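You operate a simulated robot arm through the tools that you are given. There is no shell and no other tool.

The job below is to be done with a simulated robot arm. You get a single attempt, and the scene is never put back.

TASK
Gauge the bore of wheel 2, then plug it in the blue cradle with the size shown.
Fine: push the red slider back and the plug home; spare plugs stay in the rack.

It is judged by the outcome, as a careful person would: the job done as asked, and still so three seconds after it is handed in. It fails if anything else is knocked over, pushed out of place, dropped, spilled or broken.

THE ROBOT
A 7-joint arm with a two-finger parallel gripper, fixed in place. Base frame: the origin is at the foot of the arm, x ahead of it, y to its left, z up; the work surface is at about z = 800. Lengths are in mm, angles in rad, forces in N, time in s.
With the tool pointing down near the work surface it reaches from about 240 to 680 mm from the base axis. Its first joint turns from -1.152 to 1.152 rad. Payload 2.4 kg.
The TCP is the grasp point between the finger pads, 30 mm short of the fingertips. In the tool frame z runs along the fingers and y along their closing line. The gripper opens to 94 mm. The fingers are 28 mm wide and 10 mm thick; the gripper's body (50 by 96 mm) begins 55 mm behind the TCP.
Orientation is that of the tool frame in the base frame, as [roll, pitch, yaw] about the fixed x, y, z axes, in that order (R = Rz(yaw) Ry(pitch) Rx(roll)). With the fingers straight down and closing along the base's y, the tool's x points along the base's -x, its y along +y and its z along -z.

THE INTERFACE
- The arm moves only by the tool apply_moves. Its argument "series" is a list of rows, each a list of 6 numbers: the shift along the tool's x, y, z in units of 500 mm (1.0 is 500 mm), then the turn, a rotation vector about the tool's x, y, z in units of 90 degrees (1.0 is 90 degrees). In form: [[tx, ty, tz, wx, wy, wz], ...]. A call has 1 to 20 rows; each row is the pose to reach, as a shift and turn from the pose commanded when the call began, along the tool's axes at that moment. "jaw" is the gripper command, from -1 (shut) to 1 (fully open), values between in proportion, set as the call begins (left out, the last holds). A call with a number of a shift or a turn outside -1 to 1 is refused whole. Rows are played at 5 a second. More than 50 mm and 0.15 rad between two rows, or a gripper value outside its range, and nothing of the call is played. A pose out of reach is approached as far as the arm can. The call stops where the force on the tool passes 90 N (or 10 N more than at its start, if that is more) or the arm is blocked; 0.2 s more then pass. Each finger travels about 153 mm/s and halts on what it meets, pressing with about 40 N; the grip force reading is that of the motor and also rises with nothing between the fingers. The clock runs only during rows and for 0.2 s after the last one: add rows that repeat a pose to give the fingers time. It gives the time, the measured TCP pose, the force on the tool (base axes), the opening and the grip force at its end, in the units of the frame above (readings bear some noise), with the torque about the TCP (base axes, N m) and any sound that the robot's microphone picked up.
- Cameras (640 x 400 px; columns grow to the right, rows downward): "scene" is fixed at [47.9, 488, 1440.5]; the picture's right is [-0.60, -0.80, 0.00], its down [-0.49, 0.36, -0.80] and it looks along [0.64, -0.48, -0.61] (base axes); focal length 352 px, centre (320, 200). "wrist" rides on the gripper at [76, 14, -103] in the tool frame; the picture's right is [-0.18, 0.98, 0.00], its down [-0.75, -0.14, -0.64] and it looks along [-0.63, -0.12, 0.77] (tool axes); focal length 243 px, centre (320, 200). There is no depth. A picture from a camera that has moved, and an enlarged one, comes with that camera's place and axes in the base frame and with its lens.
- camera(camera): a new picture of that camera. It takes no simulated time.
- enlarge(camera, box): a new picture of the part [left, top, right, bottom] of that camera's present view, enlarged. It takes no simulated time.
- job_done(): hands the job in; it is judged then, once.

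Nothing tells you positions but the pictures and the camera data. Unless the task says otherwise, let go and move clear before handing in.

The tools are called after "Call:" as a command line: name --pt "numbers of a row" for each row, then --argument value for the rest, lists and objects as JSON in quotes. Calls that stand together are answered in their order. apply_moves: Moves the arm, as the interface text tells. Its arguments: {"type":"object","properties":{"series":{"type":"array"},"jaw":{"type":"number"}},"required":["series"]} The other tools are called the same way: camera (camera) takes a picture; enlarge (camera, box) takes an enlarged picture of a part of a camera's view; job_done () hands the job in.

At the start:

```text
t: 0.0
eef_pos: [285.5, 246.2, 1191.0]
orientation: [3.141, 0.0, -3.14]
ft_force: [0.3, -1.2, -0.3]
moment: [-0.01, 0.0, 0.01]
gripper_width: 93.8
grasp_force: 0.1
```

scene: 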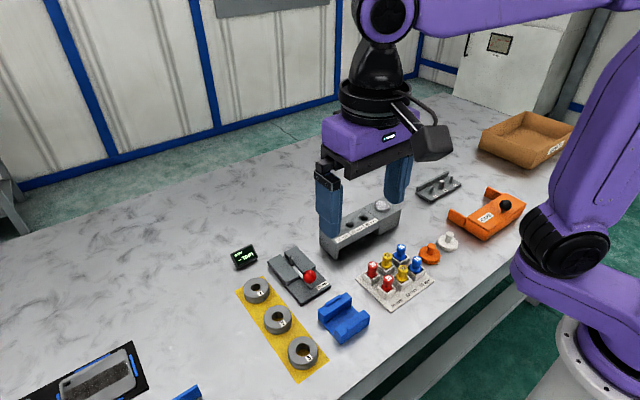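
wrist: 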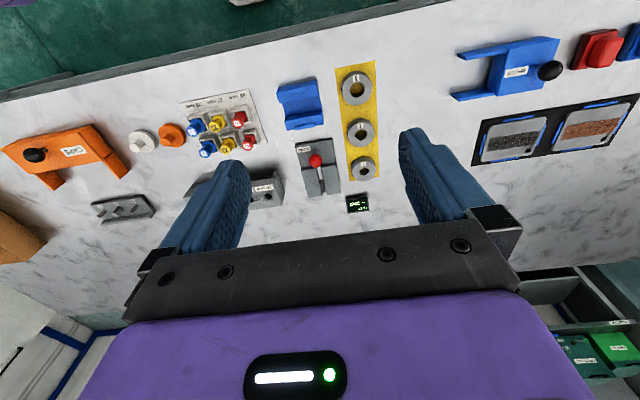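

I see a yellow strip with three grey wheels, a gauge with a red slider and a small display, a blue cradle, and a rack with coloured plugs. I'll look closer before moving anything.

Call:
enlarge --camera "scene" --box '[220, 230, 380, 390]'

Call:
enlarge --camera "scene" --box '[310, 170, 540, 330]'

Call:
enlarge --camera "wrist" --box '[260, 60, 420, 220]'

Call:
enlarge --camera "wrist" --box '[80, 70, 300, 230]'

```text
2.50 times, centred on (300, 310) of scene
camera zoom: at [47.9, 488.0, 1440.5], right [-0.6, -0.8, 0.0], down [-0.49, 0.36, -0.8], along [0.64, -0.48, -0.61], focal length 879 px, centre (370, -75)
```

zoom: 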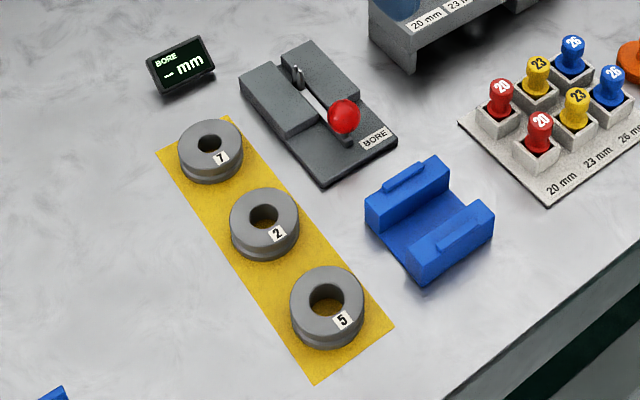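

```text
2.50 times, centred on (425, 250) of scene
camera zoom: at [47.9, 488.0, 1440.5], right [-0.6, -0.8, 0.0], down [-0.49, 0.36, -0.8], along [0.64, -0.48, -0.61], focal length 879 px, centre (58, 75)
```

zoom: 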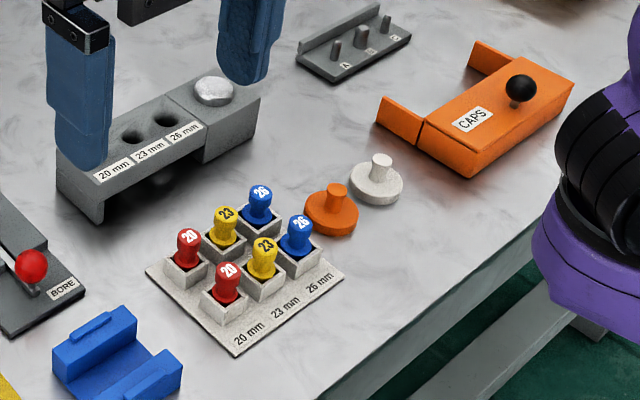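

```text
2.50 times, centred on (340, 140) of wrist
camera zoom: at [208.1, 262.2, 1292.4], right [0.18, 0.98, 0.0], down [0.75, -0.14, 0.64], along [0.63, -0.12, -0.77], focal length 606 px, centre (270, 350)
```

zoom: 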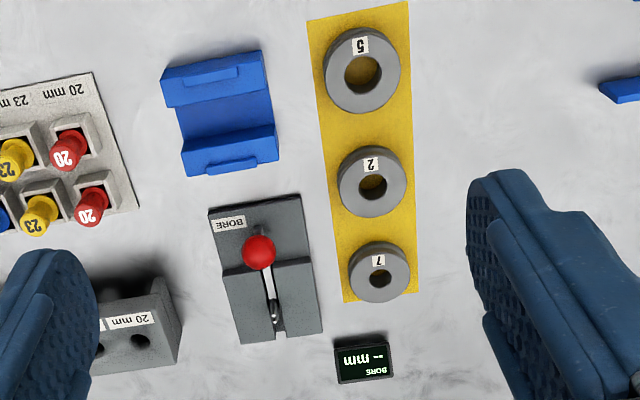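

```text
2.50 times, centred on (190, 150) of wrist
camera zoom: at [208.1, 262.2, 1292.4], right [0.18, 0.98, 0.0], down [0.75, -0.14, 0.64], along [0.63, -0.12, -0.77], focal length 606 px, centre (645, 325)
```

zoom: 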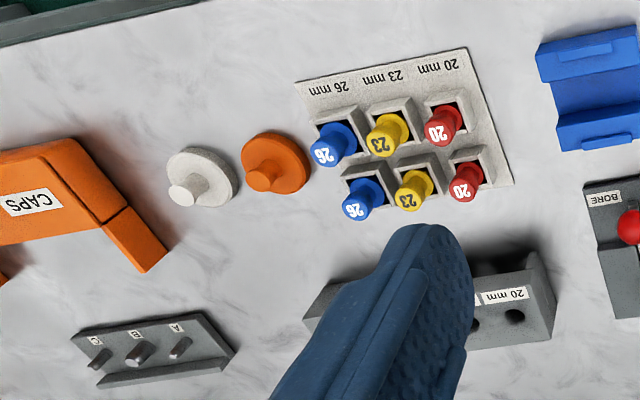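

I see wheel 2 (middle of the yellow strip) at about (434, 304), the bore gauge at about (443–582, 202), and the blue cradle at about (357, 195). I'll lower the wrist camera to see how the gauge and cradle work.

Call:
apply_moves --pt "-0.027 -0.01 0.07 0 0 0" --pt "-0.054 -0.02 0.14 0 0 0" --pt "-0.081 -0.03 0.211 0 0 0" --pt "-0.108 -0.04 0.281 0 0 0" --pt "-0.134 -0.05 0.352 0 0 0" --pt "-0.161 -0.06 0.422 0 0 0" --pt "-0.161 -0.06 0.422 0 0 0"

Call:
camera --camera "wrist"

Call:
enlarge --camera "wrist" --box '[220, 80, 420, 240]'

```text
t: 1.6
eef_pos: [366.2, 218.8, 975.9]
orientation: [-3.141, 0.0, 3.141]
ft_force: [-0.1, -0.3, -0.2]
moment: [0.01, -0.03, 0.02]
gripper_width: 93.7
grasp_force: 0.1
```

```text
taken
camera wrist: at [290.4, 234.0, 1077.8], right [0.18, 0.98, 0.0], down [0.75, -0.14, 0.64], along [0.63, -0.12, -0.77], focal length 243 px, centre (320, 200)
```

wrist: 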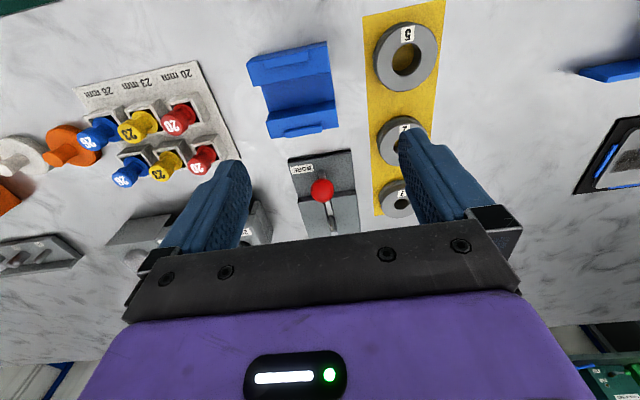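

```text
2.50 times, centred on (320, 160) of wrist
camera zoom: at [290.4, 234.0, 1077.8], right [0.18, 0.98, 0.0], down [0.75, -0.14, 0.64], along [0.63, -0.12, -0.77], focal length 606 px, centre (320, 300)
```

zoom: 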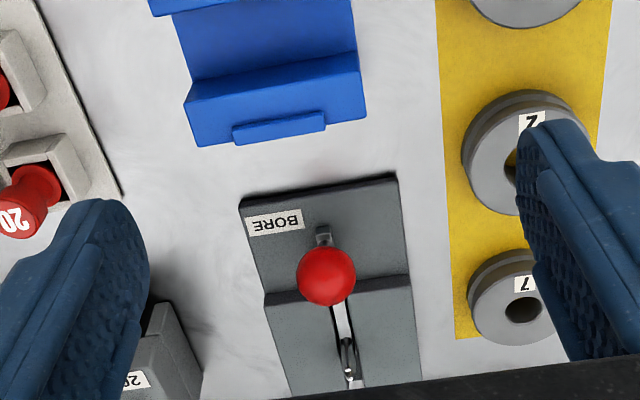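

The gauge's far end is hidden behind the hand, so I'll move forward and a little lower to see the gauge from above.

Call:
apply_moves --pt "-0.084 0 0.046 0 0 0" --pt "-0.168 0 0.092 0 0 0" --pt "-0.168 0 0.092 0 0 0"

Call:
camera --camera "wrist"

Call:
enlarge --camera "wrist" --box '[240, 70, 400, 230]'

Call:
enlarge --camera "scene" --box '[260, 230, 350, 320]'

```text
t: 2.4
eef_pos: [450.3, 216.7, 930.6]
orientation: [-3.141, -0.001, -3.141]
ft_force: [-0.1, -0.4, -0.6]
moment: [0.03, 0.01, 0.01]
gripper_width: 94.3
grasp_force: 0.2
```

```text
taken
camera wrist: at [373.4, 232.4, 1033.3], right [0.18, 0.98, 0.0], down [0.75, -0.14, 0.64], along [0.63, -0.12, -0.77], focal length 243 px, centre (320, 200)
```

wrist: 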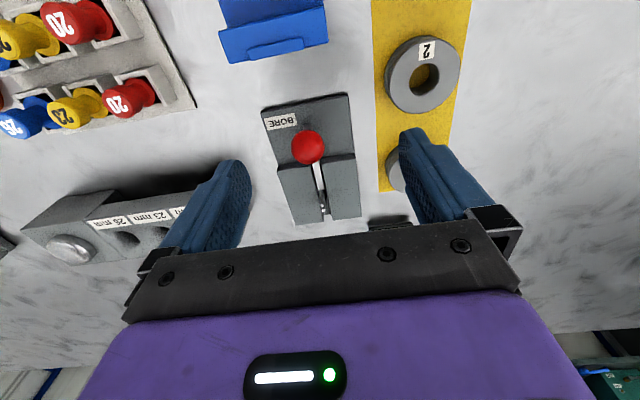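

```text
2.50 times, centred on (320, 150) of wrist
camera zoom: at [373.4, 232.4, 1033.3], right [0.18, 0.98, 0.0], down [0.75, -0.14, 0.64], along [0.63, -0.12, -0.77], focal length 606 px, centre (320, 325)
```

zoom: 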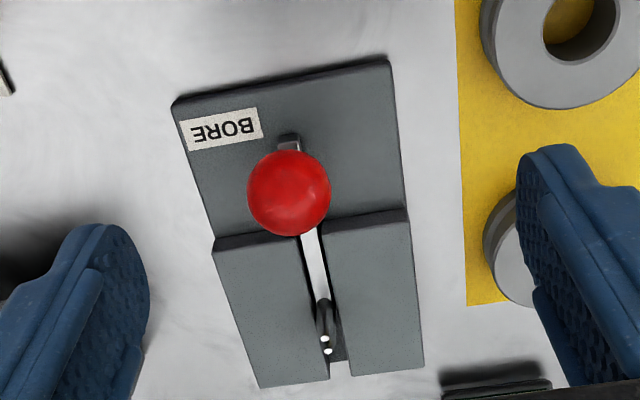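

```text
4.44 times, centred on (305, 275) of scene
camera zoom: at [47.9, 488.0, 1440.5], right [-0.6, -0.8, 0.0], down [-0.49, 0.36, -0.8], along [0.64, -0.48, -0.61], focal length 1562 px, centre (387, -133)
```

zoom: 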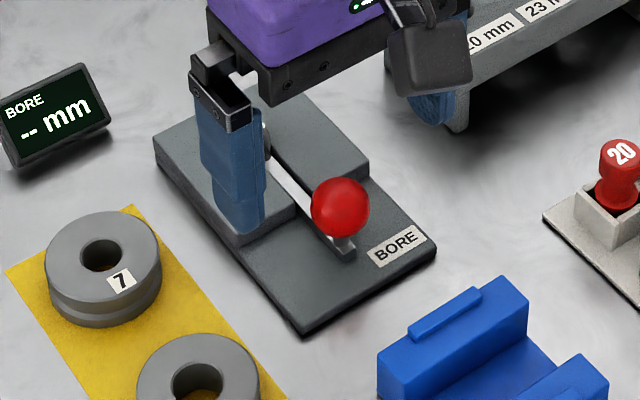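

The gauge has two thin pins together at the far end of a slot, with the red knob on the slider at the near end, so pulling the knob toward the base should spread the pins in the bore. Next I'll look at the cradle, wheel and rack up close.

Call:
apply_moves --pt "0.09 0 0 0 0 0" --pt "0.18 0 0 0 0 0" --pt "0.27 0 0 0 0 0" --pt "0.27 0 0 0 0 0"

Call:
camera --camera "wrist"

Call:
enlarge --camera "wrist" --box '[220, 30, 420, 190]'

Call:
enlarge --camera "scene" --box '[300, 270, 390, 360]'

Call:
enlarge --camera "scene" --box '[260, 230, 340, 310]'

Call:
enlarge --camera "scene" --box '[350, 230, 440, 320]'

```text
t: 3.4
eef_pos: [316.1, 218.3, 931.3]
orientation: [-3.141, 0.0, 3.14]
ft_force: [-0.2, 0.0, 0.2]
moment: [0.0, 0.01, -0.04]
gripper_width: 93.9
grasp_force: 0.0
```

```text
taken
camera wrist: at [238.7, 233.4, 1034.2], right [0.18, 0.98, 0.0], down [0.75, -0.14, 0.64], along [0.63, -0.12, -0.77], focal length 243 px, centre (320, 200)
```

wrist: 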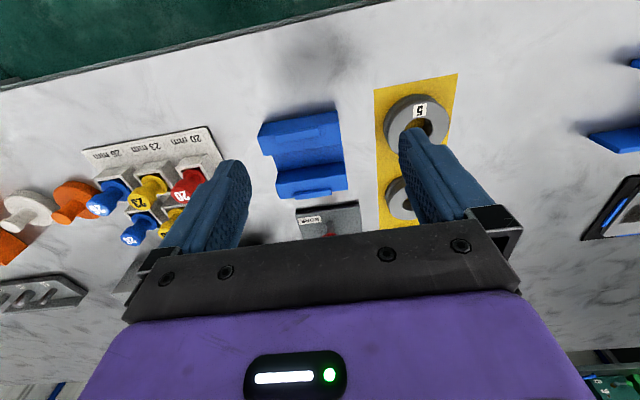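

```text
2.50 times, centred on (320, 110) of wrist
camera zoom: at [238.7, 233.4, 1034.2], right [0.18, 0.98, 0.0], down [0.75, -0.14, 0.64], along [0.63, -0.12, -0.77], focal length 606 px, centre (320, 425)
```

zoom: 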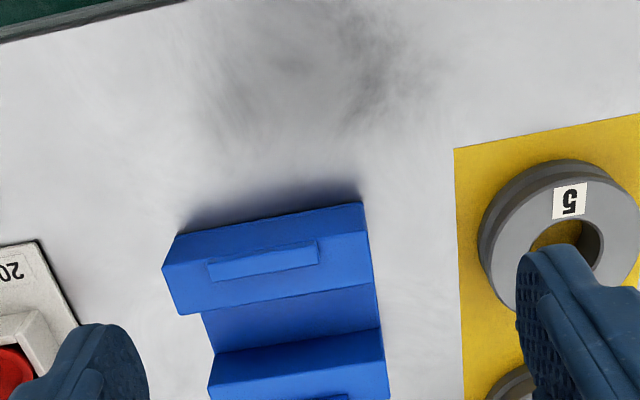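

```text
4.44 times, centred on (345, 315) of scene
camera zoom: at [47.9, 488.0, 1440.5], right [-0.6, -0.8, 0.0], down [-0.49, 0.36, -0.8], along [0.64, -0.48, -0.61], focal length 1562 px, centre (209, -311)
```

zoom: 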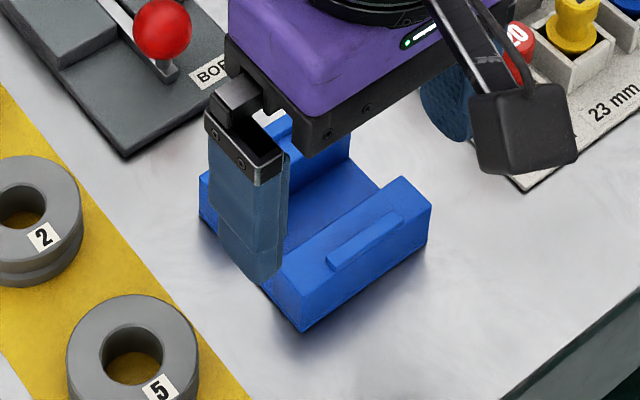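

```text
5.00 times, centred on (300, 270) of scene
camera zoom: at [47.9, 488.0, 1440.5], right [-0.6, -0.8, 0.0], down [-0.49, 0.36, -0.8], along [0.64, -0.48, -0.61], focal length 1757 px, centre (420, -150)
```

zoom: 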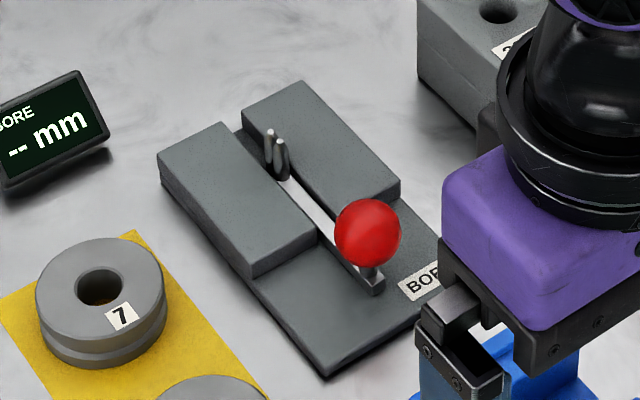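

```text
4.44 times, centred on (395, 275) of scene
camera zoom: at [47.9, 488.0, 1440.5], right [-0.6, -0.8, 0.0], down [-0.49, 0.36, -0.8], along [0.64, -0.48, -0.61], focal length 1562 px, centre (-13, -133)
```

zoom: 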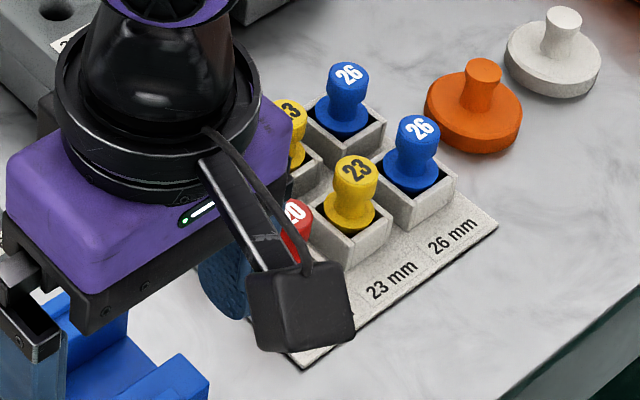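

I see the pins more clearly now, but the arm blocks the cradle. I'll move over wheel 2 and look at the cradle and rack again with the fixed camera.

Call:
apply_moves --pt "-0.059 0.043 -0.035 0 0 0" --pt "-0.118 0.086 -0.07 0 0 0" --pt "-0.177 0.129 -0.105 0 0 0" --pt "-0.236 0.172 -0.14 0 0 0" --pt "-0.236 0.172 -0.14 0 0 0"

Call:
camera --camera "wrist"

Call:
camera --camera "scene"

Call:
enlarge --camera "scene" --box '[305, 285, 385, 345]'

Call:
enlarge --camera "scene" --box '[350, 235, 440, 315]'

Call:
enlarge --camera "scene" --box '[265, 240, 335, 300]'

```text
t: 4.6
eef_pos: [432.9, 304.0, 1001.0]
orientation: [3.14, 0.001, 3.14]
ft_force: [0.4, 0.2, 0.2]
moment: [0.0, 0.05, 0.0]
gripper_width: 94.0
grasp_force: 0.0
```

```text
taken
camera wrist: at [357.2, 319.9, 1103.3], right [0.18, 0.98, 0.0], down [0.75, -0.14, 0.64], along [0.63, -0.12, -0.77], focal length 243 px, centre (320, 200)
```

wrist: 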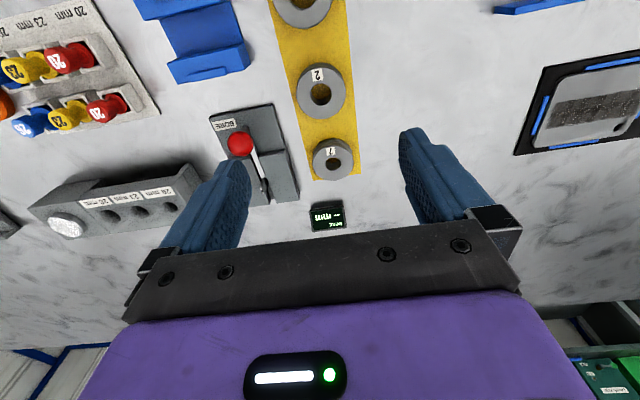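

```text
taken
```

scene: 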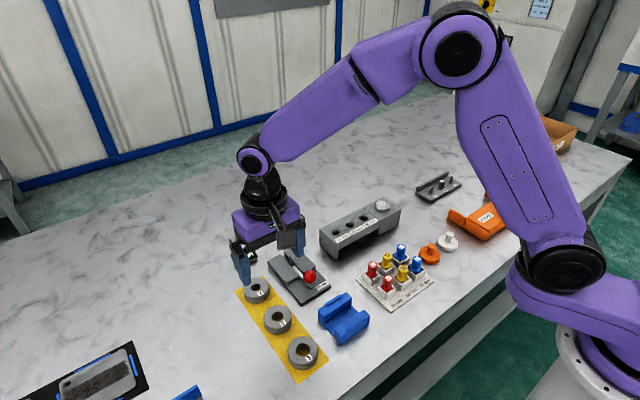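

```text
6.67 times, centred on (345, 315) of scene
camera zoom: at [47.9, 488.0, 1440.5], right [-0.6, -0.8, 0.0], down [-0.49, 0.36, -0.8], along [0.64, -0.48, -0.61], focal length 2343 px, centre (153, -567)
```

zoom: 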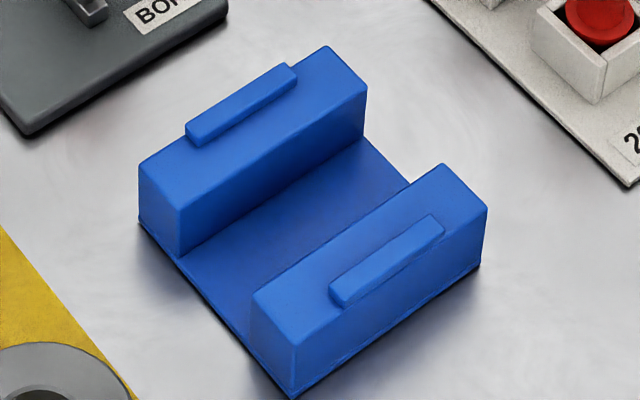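

```text
5.00 times, centred on (395, 275) of scene
camera zoom: at [47.9, 488.0, 1440.5], right [-0.6, -0.8, 0.0], down [-0.49, 0.36, -0.8], along [0.64, -0.48, -0.61], focal length 1757 px, centre (-55, -175)
```

zoom: 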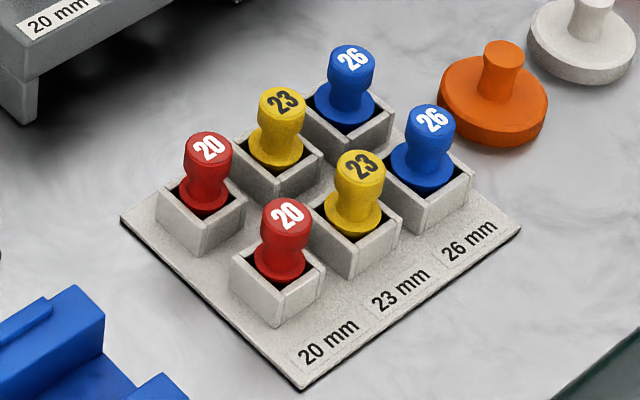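

```text
6.67 times, centred on (300, 270) of scene
camera zoom: at [47.9, 488.0, 1440.5], right [-0.6, -0.8, 0.0], down [-0.49, 0.36, -0.8], along [0.64, -0.48, -0.61], focal length 2343 px, centre (453, -267)
```

zoom: 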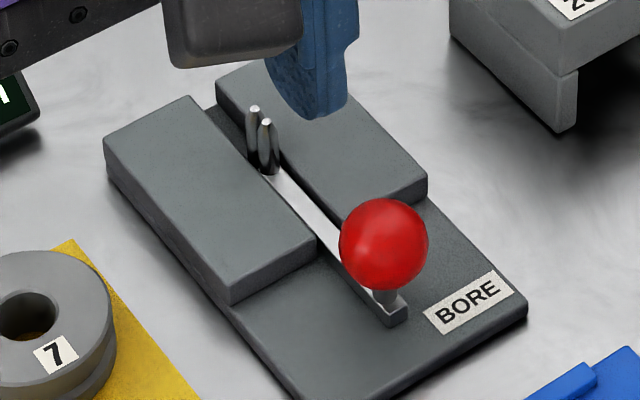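

I take the gauge pins to be at about (542, 201) and (549, 201), with tips near z 836. The cradle is about 75 mm square at (358, 194), with wall tops near z 833 and small ridges that would hold a wheel lying flat. Next I'll measure wheel 2.

Call:
enlarge --camera "scene" --box '[250, 290, 330, 370]'

Call:
enlarge --camera "wrist" --box '[270, 50, 370, 130]'

```text
5.00 times, centred on (290, 330) of scene
camera zoom: at [47.9, 488.0, 1440.5], right [-0.6, -0.8, 0.0], down [-0.49, 0.36, -0.8], along [0.64, -0.48, -0.61], focal length 1757 px, centre (470, -450)
```

zoom: 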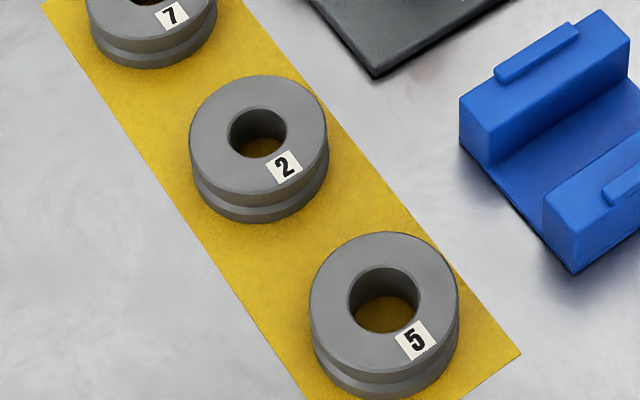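

```text
5.00 times, centred on (320, 90) of wrist
camera zoom: at [357.2, 319.9, 1103.3], right [0.18, 0.98, 0.0], down [0.75, -0.14, 0.64], along [0.63, -0.12, -0.77], focal length 1213 px, centre (320, 750)
```

zoom: 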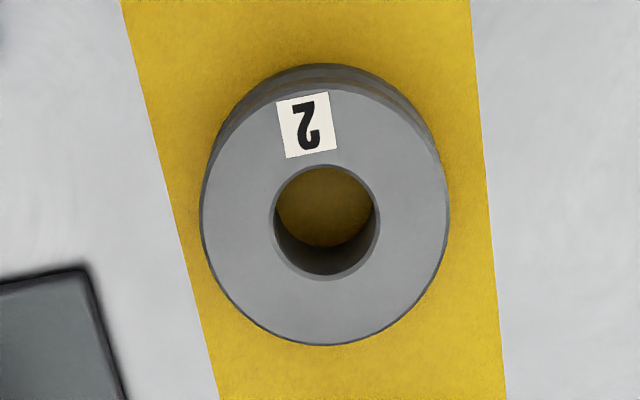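

Wheel 2 is about 56 mm across and 20 mm tall, centred near (437.5, 304.5). I'll close the gripper part way to about 72 mm, descend above it and check the alignment.

Call:
apply_moves --pt "-0.003 0 0.065 0 0 0" --pt "-0.006 0 0.13 0 0 0" --pt "-0.009 0.001 0.195 0 0 0" --pt "-0.009 0.001 0.26 0 0 0" --pt "-0.009 0.001 0.26 0 0 0" --jaw 0.53

Call:
camera --camera "wrist"

Call:
enlarge --camera "scene" --box '[210, 230, 350, 350]'

```text
t: 5.8
eef_pos: [436.6, 305.1, 873.8]
orientation: [-3.141, 0.0, 3.141]
ft_force: [-0.5, -0.5, 0.1]
moment: [-0.02, 0.02, -0.02]
gripper_width: 71.8
grasp_force: 0.0
```

```text
taken
camera wrist: at [360.1, 320.1, 975.8], right [0.18, 0.98, 0.0], down [0.75, -0.14, 0.64], along [0.63, -0.12, -0.77], focal length 243 px, centre (320, 200)
```

wrist: 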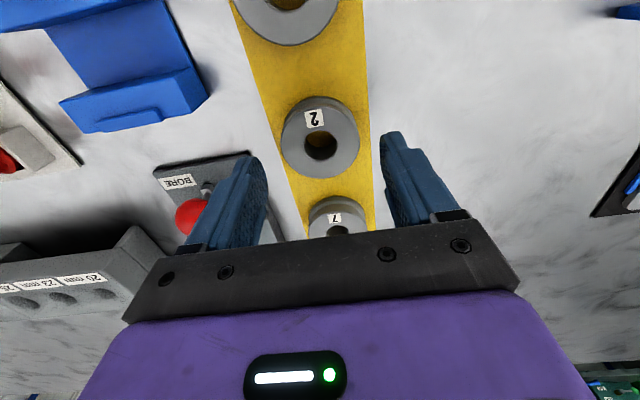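

```text
3.33 times, centred on (280, 290) of scene
camera zoom: at [47.9, 488.0, 1440.5], right [-0.6, -0.8, 0.0], down [-0.49, 0.36, -0.8], along [0.64, -0.48, -0.61], focal length 1172 px, centre (453, -100)
```

zoom: 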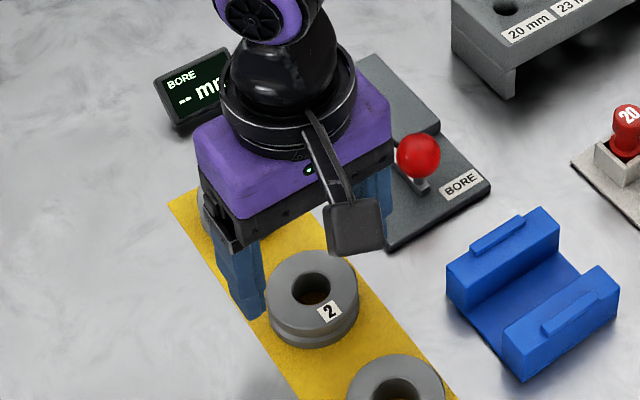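

The wheel is centred in y and about 2.5 mm ahead in x. I'll shift, descend to tip height of about z 805 and close on it.

Call:
apply_moves --pt "-0.005 0 0.02 0 0 0" --pt "-0.005 0 0.04 0 0 0" --pt "-0.005 0 0.06 0 0 0" --pt "-0.005 0 0.0765 0 0 0" --pt "-0.005 0 0.0765 0 0 0"

Call:
camera --camera "wrist"

Call:
enlarge --camera "scene" --box '[230, 260, 330, 350]'

```text
t: 7.0
eef_pos: [439.0, 304.9, 835.7]
orientation: [-3.141, 0.0, -3.141]
ft_force: [0.4, 0.1, 0.6]
moment: [0.01, 0.01, 0.0]
gripper_width: 71.9
grasp_force: 0.1
```

```text
taken
camera wrist: at [363.0, 320.0, 937.7], right [0.18, 0.98, 0.0], down [0.75, -0.14, 0.64], along [0.63, -0.12, -0.77], focal length 243 px, centre (320, 200)
```

wrist: 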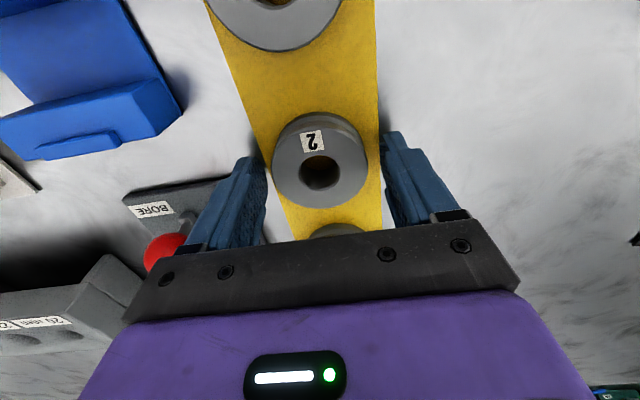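

```text
4.44 times, centred on (280, 305) of scene
camera zoom: at [47.9, 488.0, 1440.5], right [-0.6, -0.8, 0.0], down [-0.49, 0.36, -0.8], along [0.64, -0.48, -0.61], focal length 1562 px, centre (498, -267)
```

zoom: 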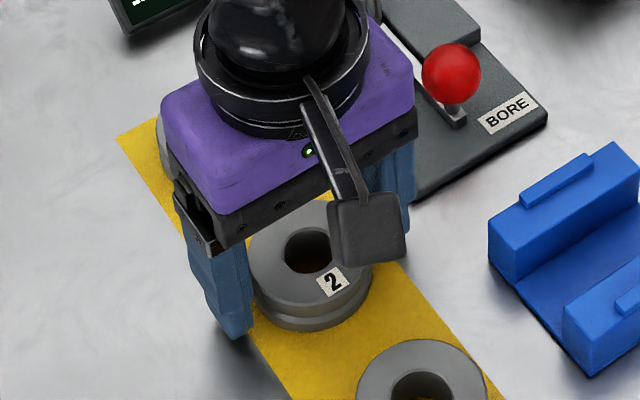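

The wheel's bore is centred under the TCP, so I'll close the gripper now.

Call:
apply_moves --pt "0 0 0 0 0 0" --pt "0 0 0 0 0 0" --pt "0 0 0 0 0 0" --pt "0 0 0 0 0 0" --jaw -1

Call:
camera --camera "wrist"

```text
t: 8.0
eef_pos: [440.2, 303.9, 835.4]
orientation: [3.141, -0.001, -3.141]
ft_force: [0.8, 0.7, -0.4]
moment: [0.07, -0.01, -0.02]
gripper_width: 55.3
grasp_force: 40.4
```

```text
taken
camera wrist: at [363.0, 320.0, 937.7], right [0.18, 0.98, 0.0], down [0.75, -0.14, 0.64], along [0.63, -0.12, -0.77], focal length 243 px, centre (320, 200)
```

wrist: 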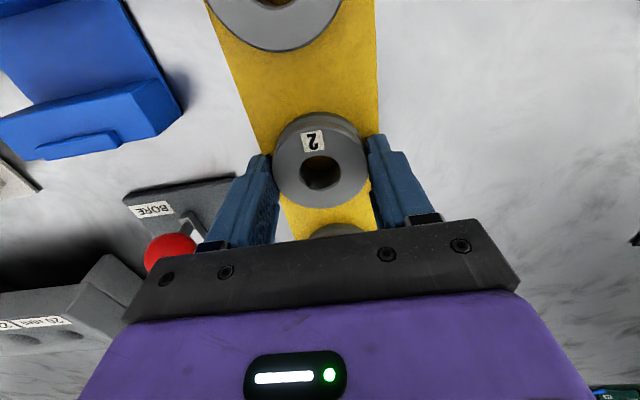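

I have the wheel, with the opening at 55.3 mm and 40 N grip. I'll lift it well clear of the knob and pins and carry it over the gauge pins at about (546, 201).

Call:
apply_moves --pt "0 0 -0.04 0 0 0" --pt "0 0 -0.1 0 0 0" --pt "0 0 -0.17 0 0 0" --pt "-0.05 -0.05 -0.17 0 0 0" --pt "-0.1 -0.1 -0.17 0 0 0" --pt "-0.15 -0.15 -0.17 0 0 0" --pt "-0.19 -0.185 -0.17 0 0 0" --pt "-0.2132 -0.2062 -0.17 0 0 0" --pt "-0.2132 -0.2062 -0.17 0 0 0" --pt "-0.2132 -0.2062 -0.17 0 0 0"

Call:
camera --camera "wrist"

Call:
enlarge --camera "wrist" --box '[240, 120, 400, 240]'

Call:
enlarge --camera "scene" --box '[230, 200, 350, 310]'

```text
t: 10.2
eef_pos: [544.7, 199.5, 919.1]
orientation: [-3.141, 0.0, -3.141]
ft_force: [1.1, 0.1, -3.4]
moment: [0.03, 0.0, 0.02]
gripper_width: 55.4
grasp_force: 40.4
```

```text
taken
camera wrist: at [468.3, 215.5, 1021.4], right [0.18, 0.98, 0.0], down [0.75, -0.14, 0.64], along [0.63, -0.12, -0.77], focal length 243 px, centre (320, 200)
```

wrist: 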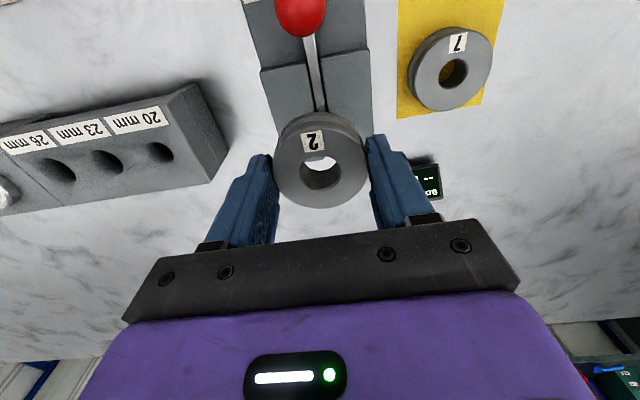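

```text
3.33 times, centred on (320, 180) of wrist
camera zoom: at [468.3, 215.5, 1021.4], right [0.18, 0.98, 0.0], down [0.75, -0.14, 0.64], along [0.63, -0.12, -0.77], focal length 809 px, centre (320, 267)
```

zoom: 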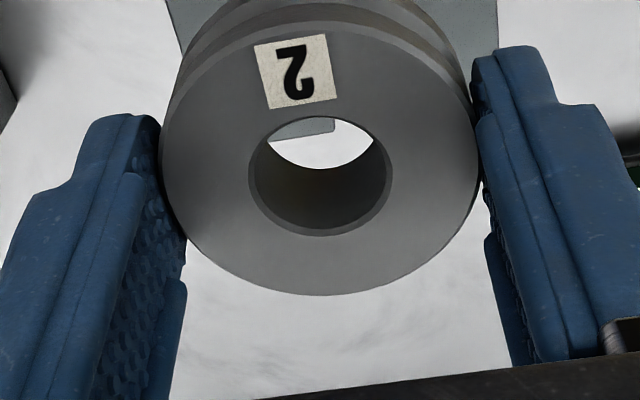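

```text
3.64 times, centred on (290, 255) of scene
camera zoom: at [48.0, 488.0, 1440.5], right [-0.6, -0.8, 0.0], down [-0.49, 0.36, -0.8], along [0.64, -0.48, -0.61], focal length 1278 px, centre (429, 0)
```

zoom: 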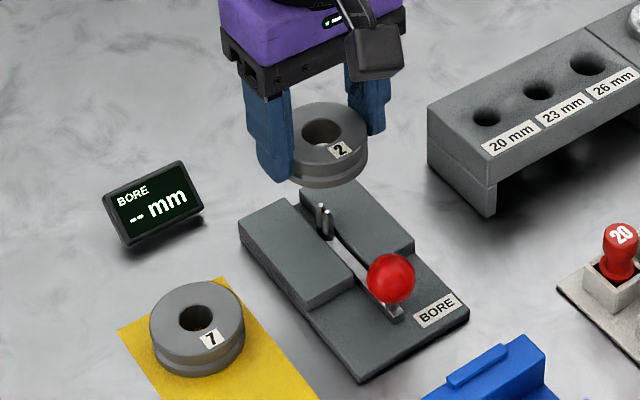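

The wheel and the pins line up within about 1 mm in both cameras. I'll shift slightly (+1, +0.8 mm) and lower the wheel most of the way over the pins, watching the force.

Call:
apply_moves --pt "-0.002 0.0016 0.03 0 0 0" --pt "-0.002 0.0016 0.06 0 0 0" --pt "-0.002 0.0016 0.08 0 0 0" --pt "-0.002 0.0016 0.1 0 0 0" --pt "-0.002 0.0016 0.115 0 0 0" --pt "-0.002 0.0016 0.125 0 0 0" --pt "-0.002 0.0016 0.125 0 0 0"

Call:
enlarge --camera "wrist" --box '[240, 120, 400, 240]'

Call:
enlarge --camera "scene" --box '[250, 220, 350, 310]'

```text
t: 11.8
eef_pos: [546.8, 200.2, 859.3]
orientation: [3.14, -0.002, 3.141]
ft_force: [0.2, 0.3, -3.2]
moment: [0.0, 0.02, 0.02]
gripper_width: 55.4
grasp_force: 39.9
```

```text
3.33 times, centred on (320, 180) of wrist
camera zoom: at [471.1, 215.6, 959.9], right [0.18, 0.98, 0.0], down [0.75, -0.14, 0.64], along [0.63, -0.12, -0.77], focal length 809 px, centre (320, 267)
```

zoom: 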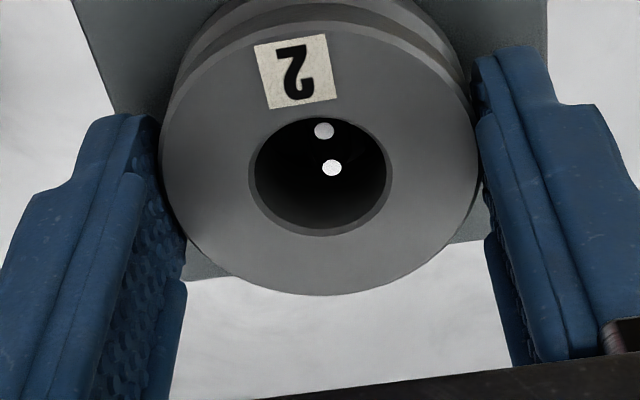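

```text
4.44 times, centred on (300, 265) of scene
camera zoom: at [48.0, 488.0, 1440.5], right [-0.6, -0.8, 0.0], down [-0.49, 0.36, -0.8], along [0.64, -0.48, -0.61], focal length 1562 px, centre (409, -89)
```

zoom: 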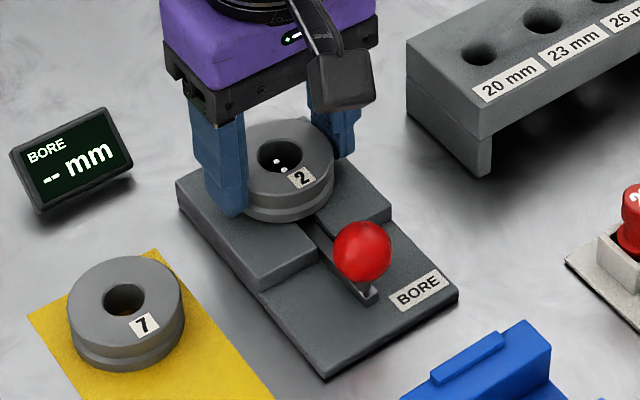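

Both pins are visible inside the bore. I'll keep lowering in small steps until the wheel meets the plates.

Call:
apply_moves --pt "0 0 0.004 0 0 0" --pt "0 0 0.008 0 0 0" --pt "0 0 0.012 0 0 0" --pt "0 0 0.012 0 0 0"

Call:
enlarge --camera "scene" --box '[260, 230, 330, 300]'

```text
t: 12.8
eef_pos: [547.7, 200.4, 853.6]
orientation: [3.14, 0.005, -3.142]
ft_force: [-4.8, -4.3, 33.6]
moment: [-0.53, 0.17, -0.03]
gripper_width: 55.6
grasp_force: 39.3
```

```text
5.71 times, centred on (295, 265) of scene
camera zoom: at [47.2, 487.7, 1440.7], right [-0.6, -0.8, 0.0], down [-0.49, 0.36, -0.8], along [0.64, -0.48, -0.61], focal length 2008 px, centre (463, -171)
```

zoom: 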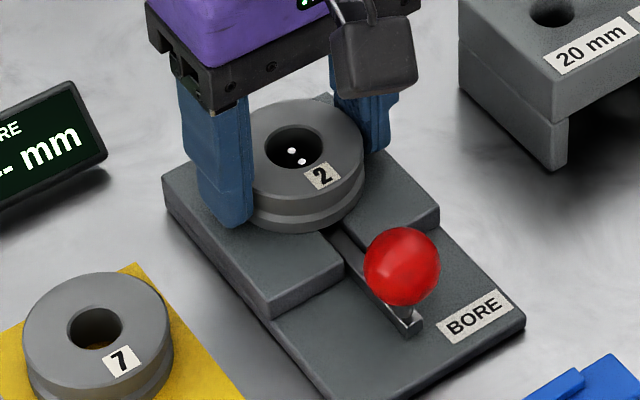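

There's a 34 N contact force, so the wheel is resting on the plates. I'll ease up slightly, release, and check that it sits flat.

Call:
apply_moves --pt "0 0 -0.003 0 0 0" --pt "0 0 -0.003 0 0 0"

Call:
apply_moves --pt "0 0 0 0 0 0" --pt "0 0 0 0 0 0" --pt "0 0 0 0 0 0" --jaw 0.45

Call:
enlarge --camera "wrist" --box '[240, 120, 400, 240]'

Call:
enlarge --camera "scene" --box '[230, 230, 330, 300]'

```text
t: 13.4
eef_pos: [548.9, 201.0, 853.5]
orientation: [3.141, 0.005, 3.141]
ft_force: [7.5, -1.1, 15.1]
moment: [-0.17, -0.71, 0.02]
gripper_width: 55.3
grasp_force: 40.4
```

```text
t: 14.2
eef_pos: [547.0, 200.7, 852.6]
orientation: [-3.141, 0.0, 3.141]
ft_force: [0.2, 1.1, 0.3]
moment: [0.01, -0.02, 0.02]
gripper_width: 68.1
grasp_force: 0.1
```

```text
3.33 times, centred on (320, 180) of wrist
camera zoom: at [470.2, 216.3, 955.4], right [0.18, 0.98, 0.0], down [0.75, -0.14, 0.64], along [0.63, -0.12, -0.77], focal length 809 px, centre (320, 267)
```

zoom: 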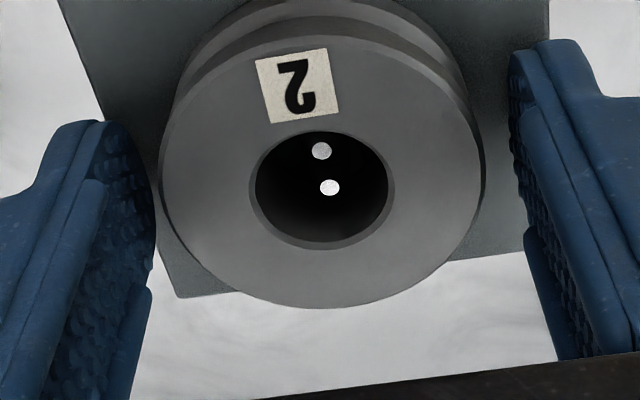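

```text
5.71 times, centred on (280, 265) of scene
camera zoom: at [47.9, 488.0, 1440.5], right [-0.6, -0.8, 0.0], down [-0.49, 0.36, -0.8], along [0.64, -0.48, -0.61], focal length 2008 px, centre (549, -171)
```

zoom: 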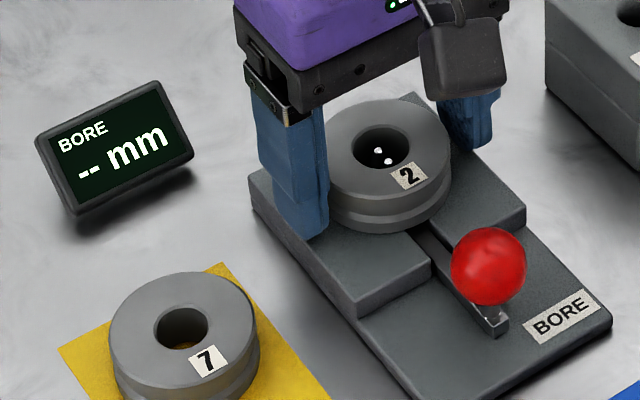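

The wheel sits flat on the plates with both pins inside the bore. I'll rise straight up and move over the red knob at about (470, 201).

Call:
apply_moves --pt "0 0 -0.05 0 0 0" --pt "0 0 -0.1 0 0 0" --pt "0 0 -0.14 0 0 0" --pt "0.05 0 -0.14 0 0 0" --pt "0.1 0 -0.14 0 0 0" --pt "0.154 0 -0.14 0 0 0" --pt "0.154 0 -0.14 0 0 0"

Call:
camera --camera "wrist"

Call:
enlarge --camera "wrist" --box '[240, 100, 400, 220]'

Call:
enlarge --camera "scene" --box '[230, 210, 350, 310]'

```text
t: 15.8
eef_pos: [470.9, 201.1, 923.5]
orientation: [3.141, -0.001, -3.14]
ft_force: [0.2, -0.2, -1.1]
moment: [0.02, 0.02, -0.01]
gripper_width: 68.2
grasp_force: 0.2
```

```text
taken
camera wrist: at [393.5, 216.9, 1025.8], right [0.18, 0.98, 0.0], down [0.75, -0.14, 0.64], along [0.63, -0.12, -0.77], focal length 243 px, centre (320, 200)
```

wrist: 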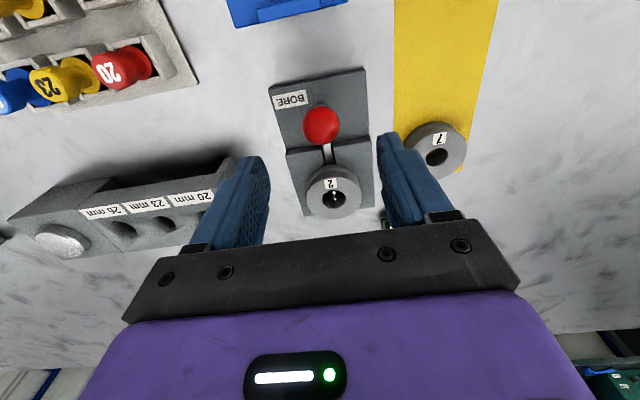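

```text
3.33 times, centred on (320, 160) of wrist
camera zoom: at [393.5, 216.9, 1025.8], right [0.18, 0.98, 0.0], down [0.75, -0.14, 0.64], along [0.63, -0.12, -0.77], focal length 809 px, centre (320, 333)
```

zoom: 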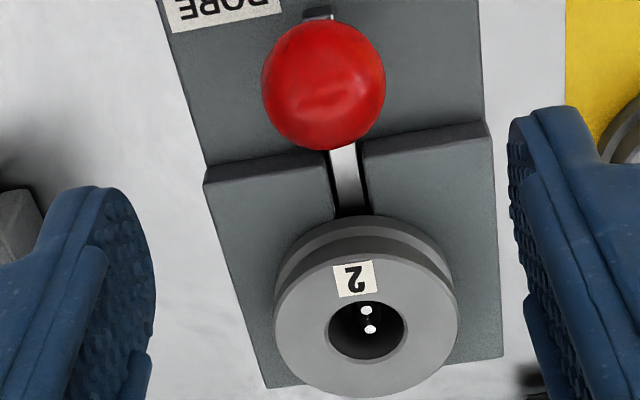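

```text
4.00 times, centred on (290, 260) of scene
camera zoom: at [47.9, 488.0, 1440.5], right [-0.6, -0.8, 0.0], down [-0.49, 0.36, -0.8], along [0.64, -0.48, -0.61], focal length 1406 px, centre (440, -40)
```

zoom: 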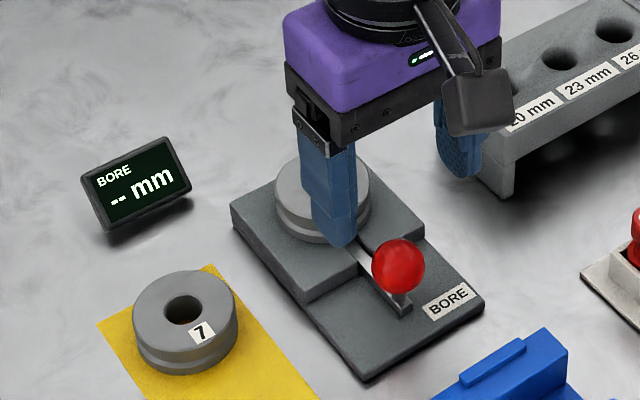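

The knob ball is at about (470.6, 202.8, 840). I'll descend around it with the tips stopping near z 816, then close on it gently.

Call:
apply_moves --pt "0 0.0024 0.05 0 0 0" --pt "0 0.0024 0.1 0 0 0" --pt "0 0.0024 0.13 0 0 0" --pt "0 0.0024 0.155 0 0 0" --pt "0 0.0024 0.155 0 0 0"

Call:
camera --camera "wrist"

Call:
enlarge --camera "scene" --box '[250, 220, 350, 310]'

```text
t: 17.0
eef_pos: [470.1, 201.5, 844.8]
orientation: [-3.141, 0.0, -3.141]
ft_force: [0.3, -0.2, 0.6]
moment: [0.02, -0.01, -0.03]
gripper_width: 68.2
grasp_force: 0.0
```

```text
taken
camera wrist: at [393.5, 217.1, 946.7], right [0.18, 0.98, 0.0], down [0.75, -0.14, 0.64], along [0.63, -0.12, -0.77], focal length 243 px, centre (320, 200)
```

wrist: 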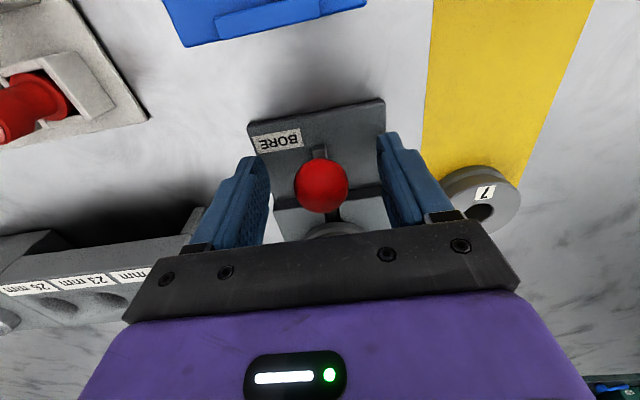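

```text
4.44 times, centred on (300, 265) of scene
camera zoom: at [47.9, 488.0, 1440.5], right [-0.6, -0.8, 0.0], down [-0.49, 0.36, -0.8], along [0.64, -0.48, -0.61], focal length 1562 px, centre (409, -89)
```

zoom: 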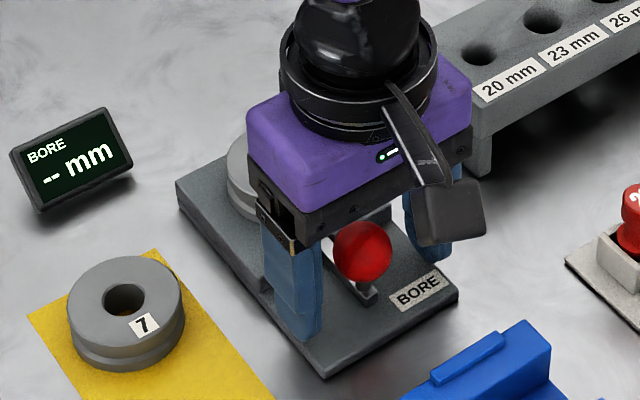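

The ball is centred between the fingers, so I'll close on it.

Call:
apply_moves --pt "0 0 0 0 0 0" --pt "0 0 0 0 0 0" --pt "0 0 0 0 0 0" --pt "0 0 0 0 0 0" --jaw -1

Call:
camera --camera "wrist"

```text
t: 18.0
eef_pos: [468.5, 201.9, 843.8]
orientation: [3.141, 0.0, -3.141]
ft_force: [-0.4, 5.4, -5.6]
moment: [-0.02, -0.14, 0.03]
gripper_width: 28.7
grasp_force: 45.3
```

```text
taken
camera wrist: at [393.3, 217.5, 946.8], right [0.18, 0.98, 0.0], down [0.75, -0.14, 0.64], along [0.63, -0.12, -0.77], focal length 243 px, centre (320, 200)
```

wrist: 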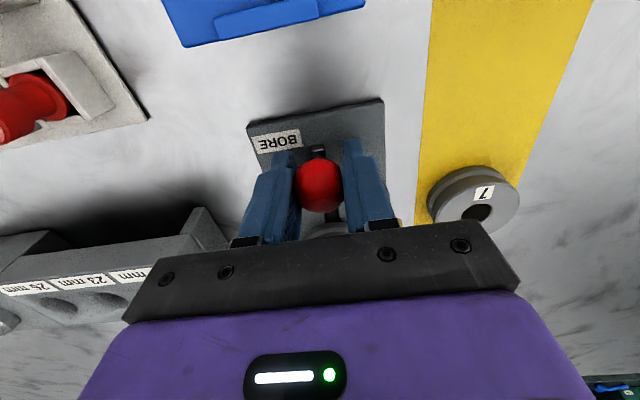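

The knob is gripped at 28.7 mm. I'll pull it toward the base (−x) in small steps and watch the force and the display.

Call:
apply_moves --pt "0.002 0 0 0 0 0" --pt "0.004 0 0 0 0 0" --pt "0.006 0 0 0 0 0" --pt "0.008 0 0 0 0 0" --pt "0.008 0 0 0 0 0"

Call:
enlarge --camera "scene" --box '[220, 220, 340, 310]'

```text
t: 19.2
eef_pos: [465.9, 201.2, 844.4]
orientation: [-3.139, -0.003, -3.141]
ft_force: [1.3, 0.6, -19.8]
moment: [0.06, -1.11, -0.03]
gripper_width: 28.7
grasp_force: 44.5
```

```text
4.44 times, centred on (280, 265) of scene
camera zoom: at [48.2, 488.2, 1440.5], right [-0.6, -0.8, 0.0], down [-0.49, 0.36, -0.8], along [0.64, -0.48, -0.61], focal length 1562 px, centre (498, -89)
```

zoom: 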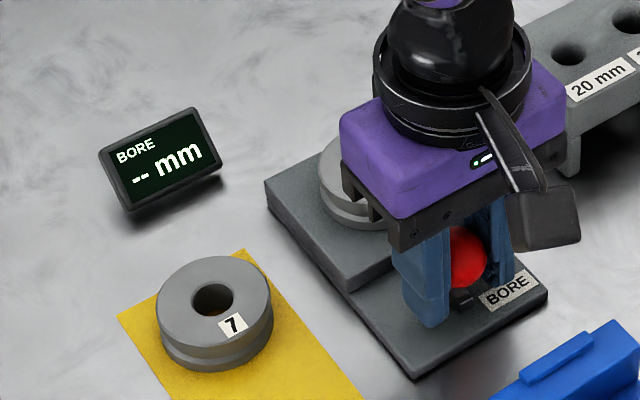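

The slider has moved about 4 mm with no reading yet. I'll keep pulling gently.

Call:
apply_moves --pt "0.002 0 0 0 0 0" --pt "0.004 0 0 0 0 0" --pt "0.006 0 0 0 0 0" --pt "0.008 0 0 0 0 0" --pt "0.008 0 0 0 0 0"

Call:
enlarge --camera "scene" --box '[220, 220, 340, 310]'

```text
t: 20.4
eef_pos: [463.5, 201.5, 845.0]
orientation: [-3.14, -0.002, 3.141]
ft_force: [5.6, 1.4, -31.5]
moment: [0.01, 0.41, -0.03]
gripper_width: 28.7
grasp_force: 45.1
```

```text
4.44 times, centred on (280, 265) of scene
camera zoom: at [48.5, 488.3, 1440.4], right [-0.6, -0.8, 0.0], down [-0.49, 0.36, -0.8], along [0.64, -0.48, -0.61], focal length 1562 px, centre (498, -89)
```

zoom: 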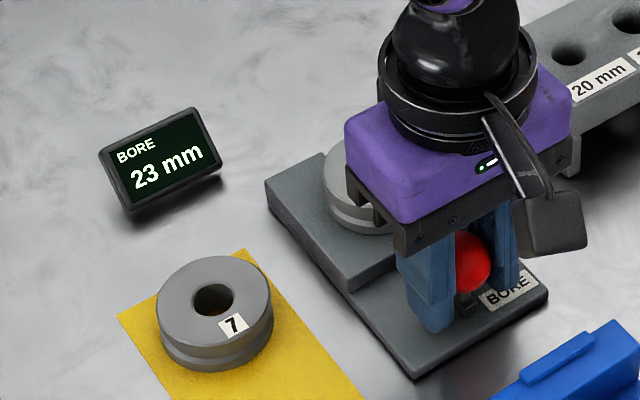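

The display now reads 23 mm. I'll zoom in on it and pull a touch more to make sure the reading is final.

Call:
apply_moves --pt "0.002 0 0 0 0 0" --pt "0.004 0 0 0 0 0" --pt "0.004 0 0 0 0 0" --pt "0.004 0 0 0 0 0"

Call:
enlarge --camera "scene" --box '[220, 230, 320, 300]'

Call:
camera --camera "wrist"

```text
t: 21.4
eef_pos: [461.1, 202.2, 845.0]
orientation: [3.14, 0.002, 3.141]
ft_force: [18.5, 2.6, -38.8]
moment: [0.0, -0.15, 0.0]
gripper_width: 28.8
grasp_force: 44.7
```

```text
5.71 times, centred on (270, 265) of scene
camera zoom: at [48.9, 488.3, 1440.4], right [-0.6, -0.8, 0.0], down [-0.49, 0.36, -0.8], along [0.64, -0.48, -0.61], focal length 2008 px, centre (606, -171)
```

zoom: 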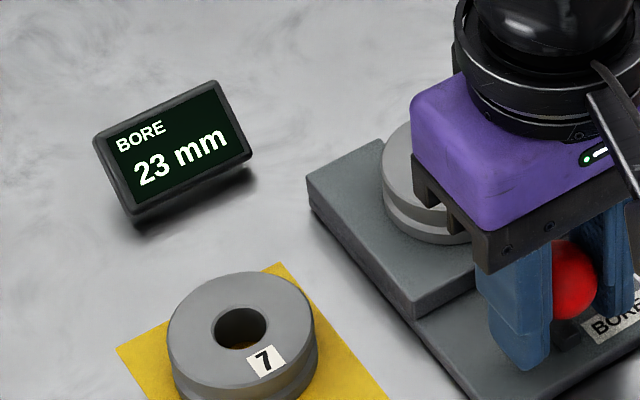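

```text
taken
camera wrist: at [384.9, 217.5, 947.2], right [0.18, 0.98, 0.0], down [0.75, -0.14, 0.64], along [0.63, -0.12, -0.77], focal length 243 px, centre (320, 200)
```

wrist: 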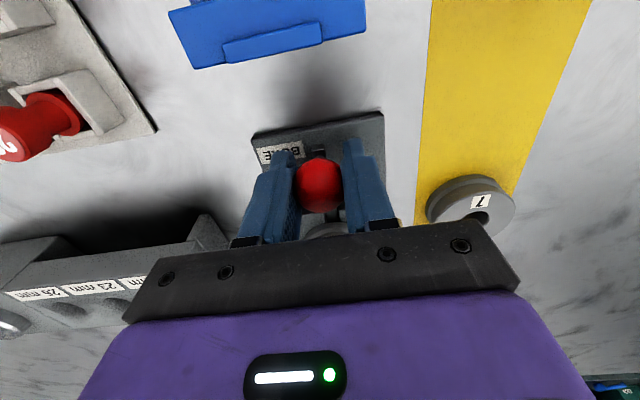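

The reading holds at 23 mm with resistance rising to about 18 N, so the bore is 23 mm. Now I'll push the red slider back to its starting place.

Call:
apply_moves --pt "-0.004 0 0 0 0 0" --pt "-0.008 0 0 0 0 0" --pt "-0.012 0 0 0 0 0" --pt "-0.016 0 0 0 0 0" --pt "-0.02 0 0 0 0 0" --pt "-0.02 0 0 0 0 0" --pt "-0.02 0 0 0 0 0"

Call:
enlarge --camera "scene" --box '[220, 220, 340, 310]'

```text
t: 23.0
eef_pos: [469.6, 202.2, 845.5]
orientation: [3.141, 0.002, 3.141]
ft_force: [0.9, 3.6, -7.4]
moment: [-0.04, 0.74, 0.02]
gripper_width: 28.9
grasp_force: 45.1
```

```text
4.44 times, centred on (280, 265) of scene
camera zoom: at [48.1, 488.2, 1440.5], right [-0.6, -0.8, 0.0], down [-0.49, 0.36, -0.8], along [0.64, -0.48, -0.61], focal length 1562 px, centre (498, -89)
```

zoom: 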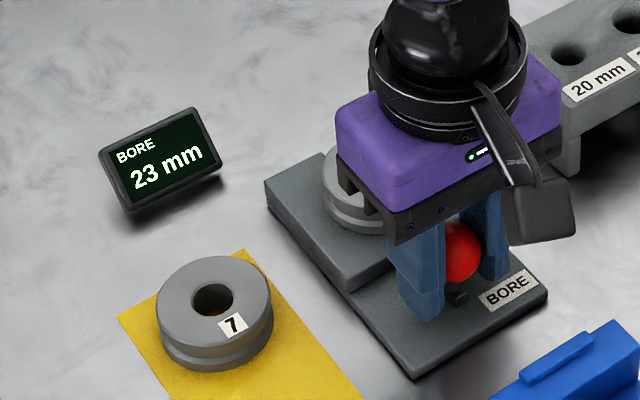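

The slider is back near its start and the display still holds 23 mm. I'll nudge it about 1.5 mm further to make sure it's against its stop.

Call:
apply_moves --pt "-0.0015 0 0 0 0 0" --pt "-0.003 0 0 0 0 0" --pt "-0.003 0 0 0 0 0" --pt "-0.003 0 0 0 0 0"

```text
t: 24.0
eef_pos: [469.7, 201.0, 846.6]
orientation: [3.141, 0.001, -3.139]
ft_force: [-9.5, 5.6, 9.0]
moment: [0.03, 0.16, 0.07]
gripper_width: 29.1
grasp_force: 45.2
```

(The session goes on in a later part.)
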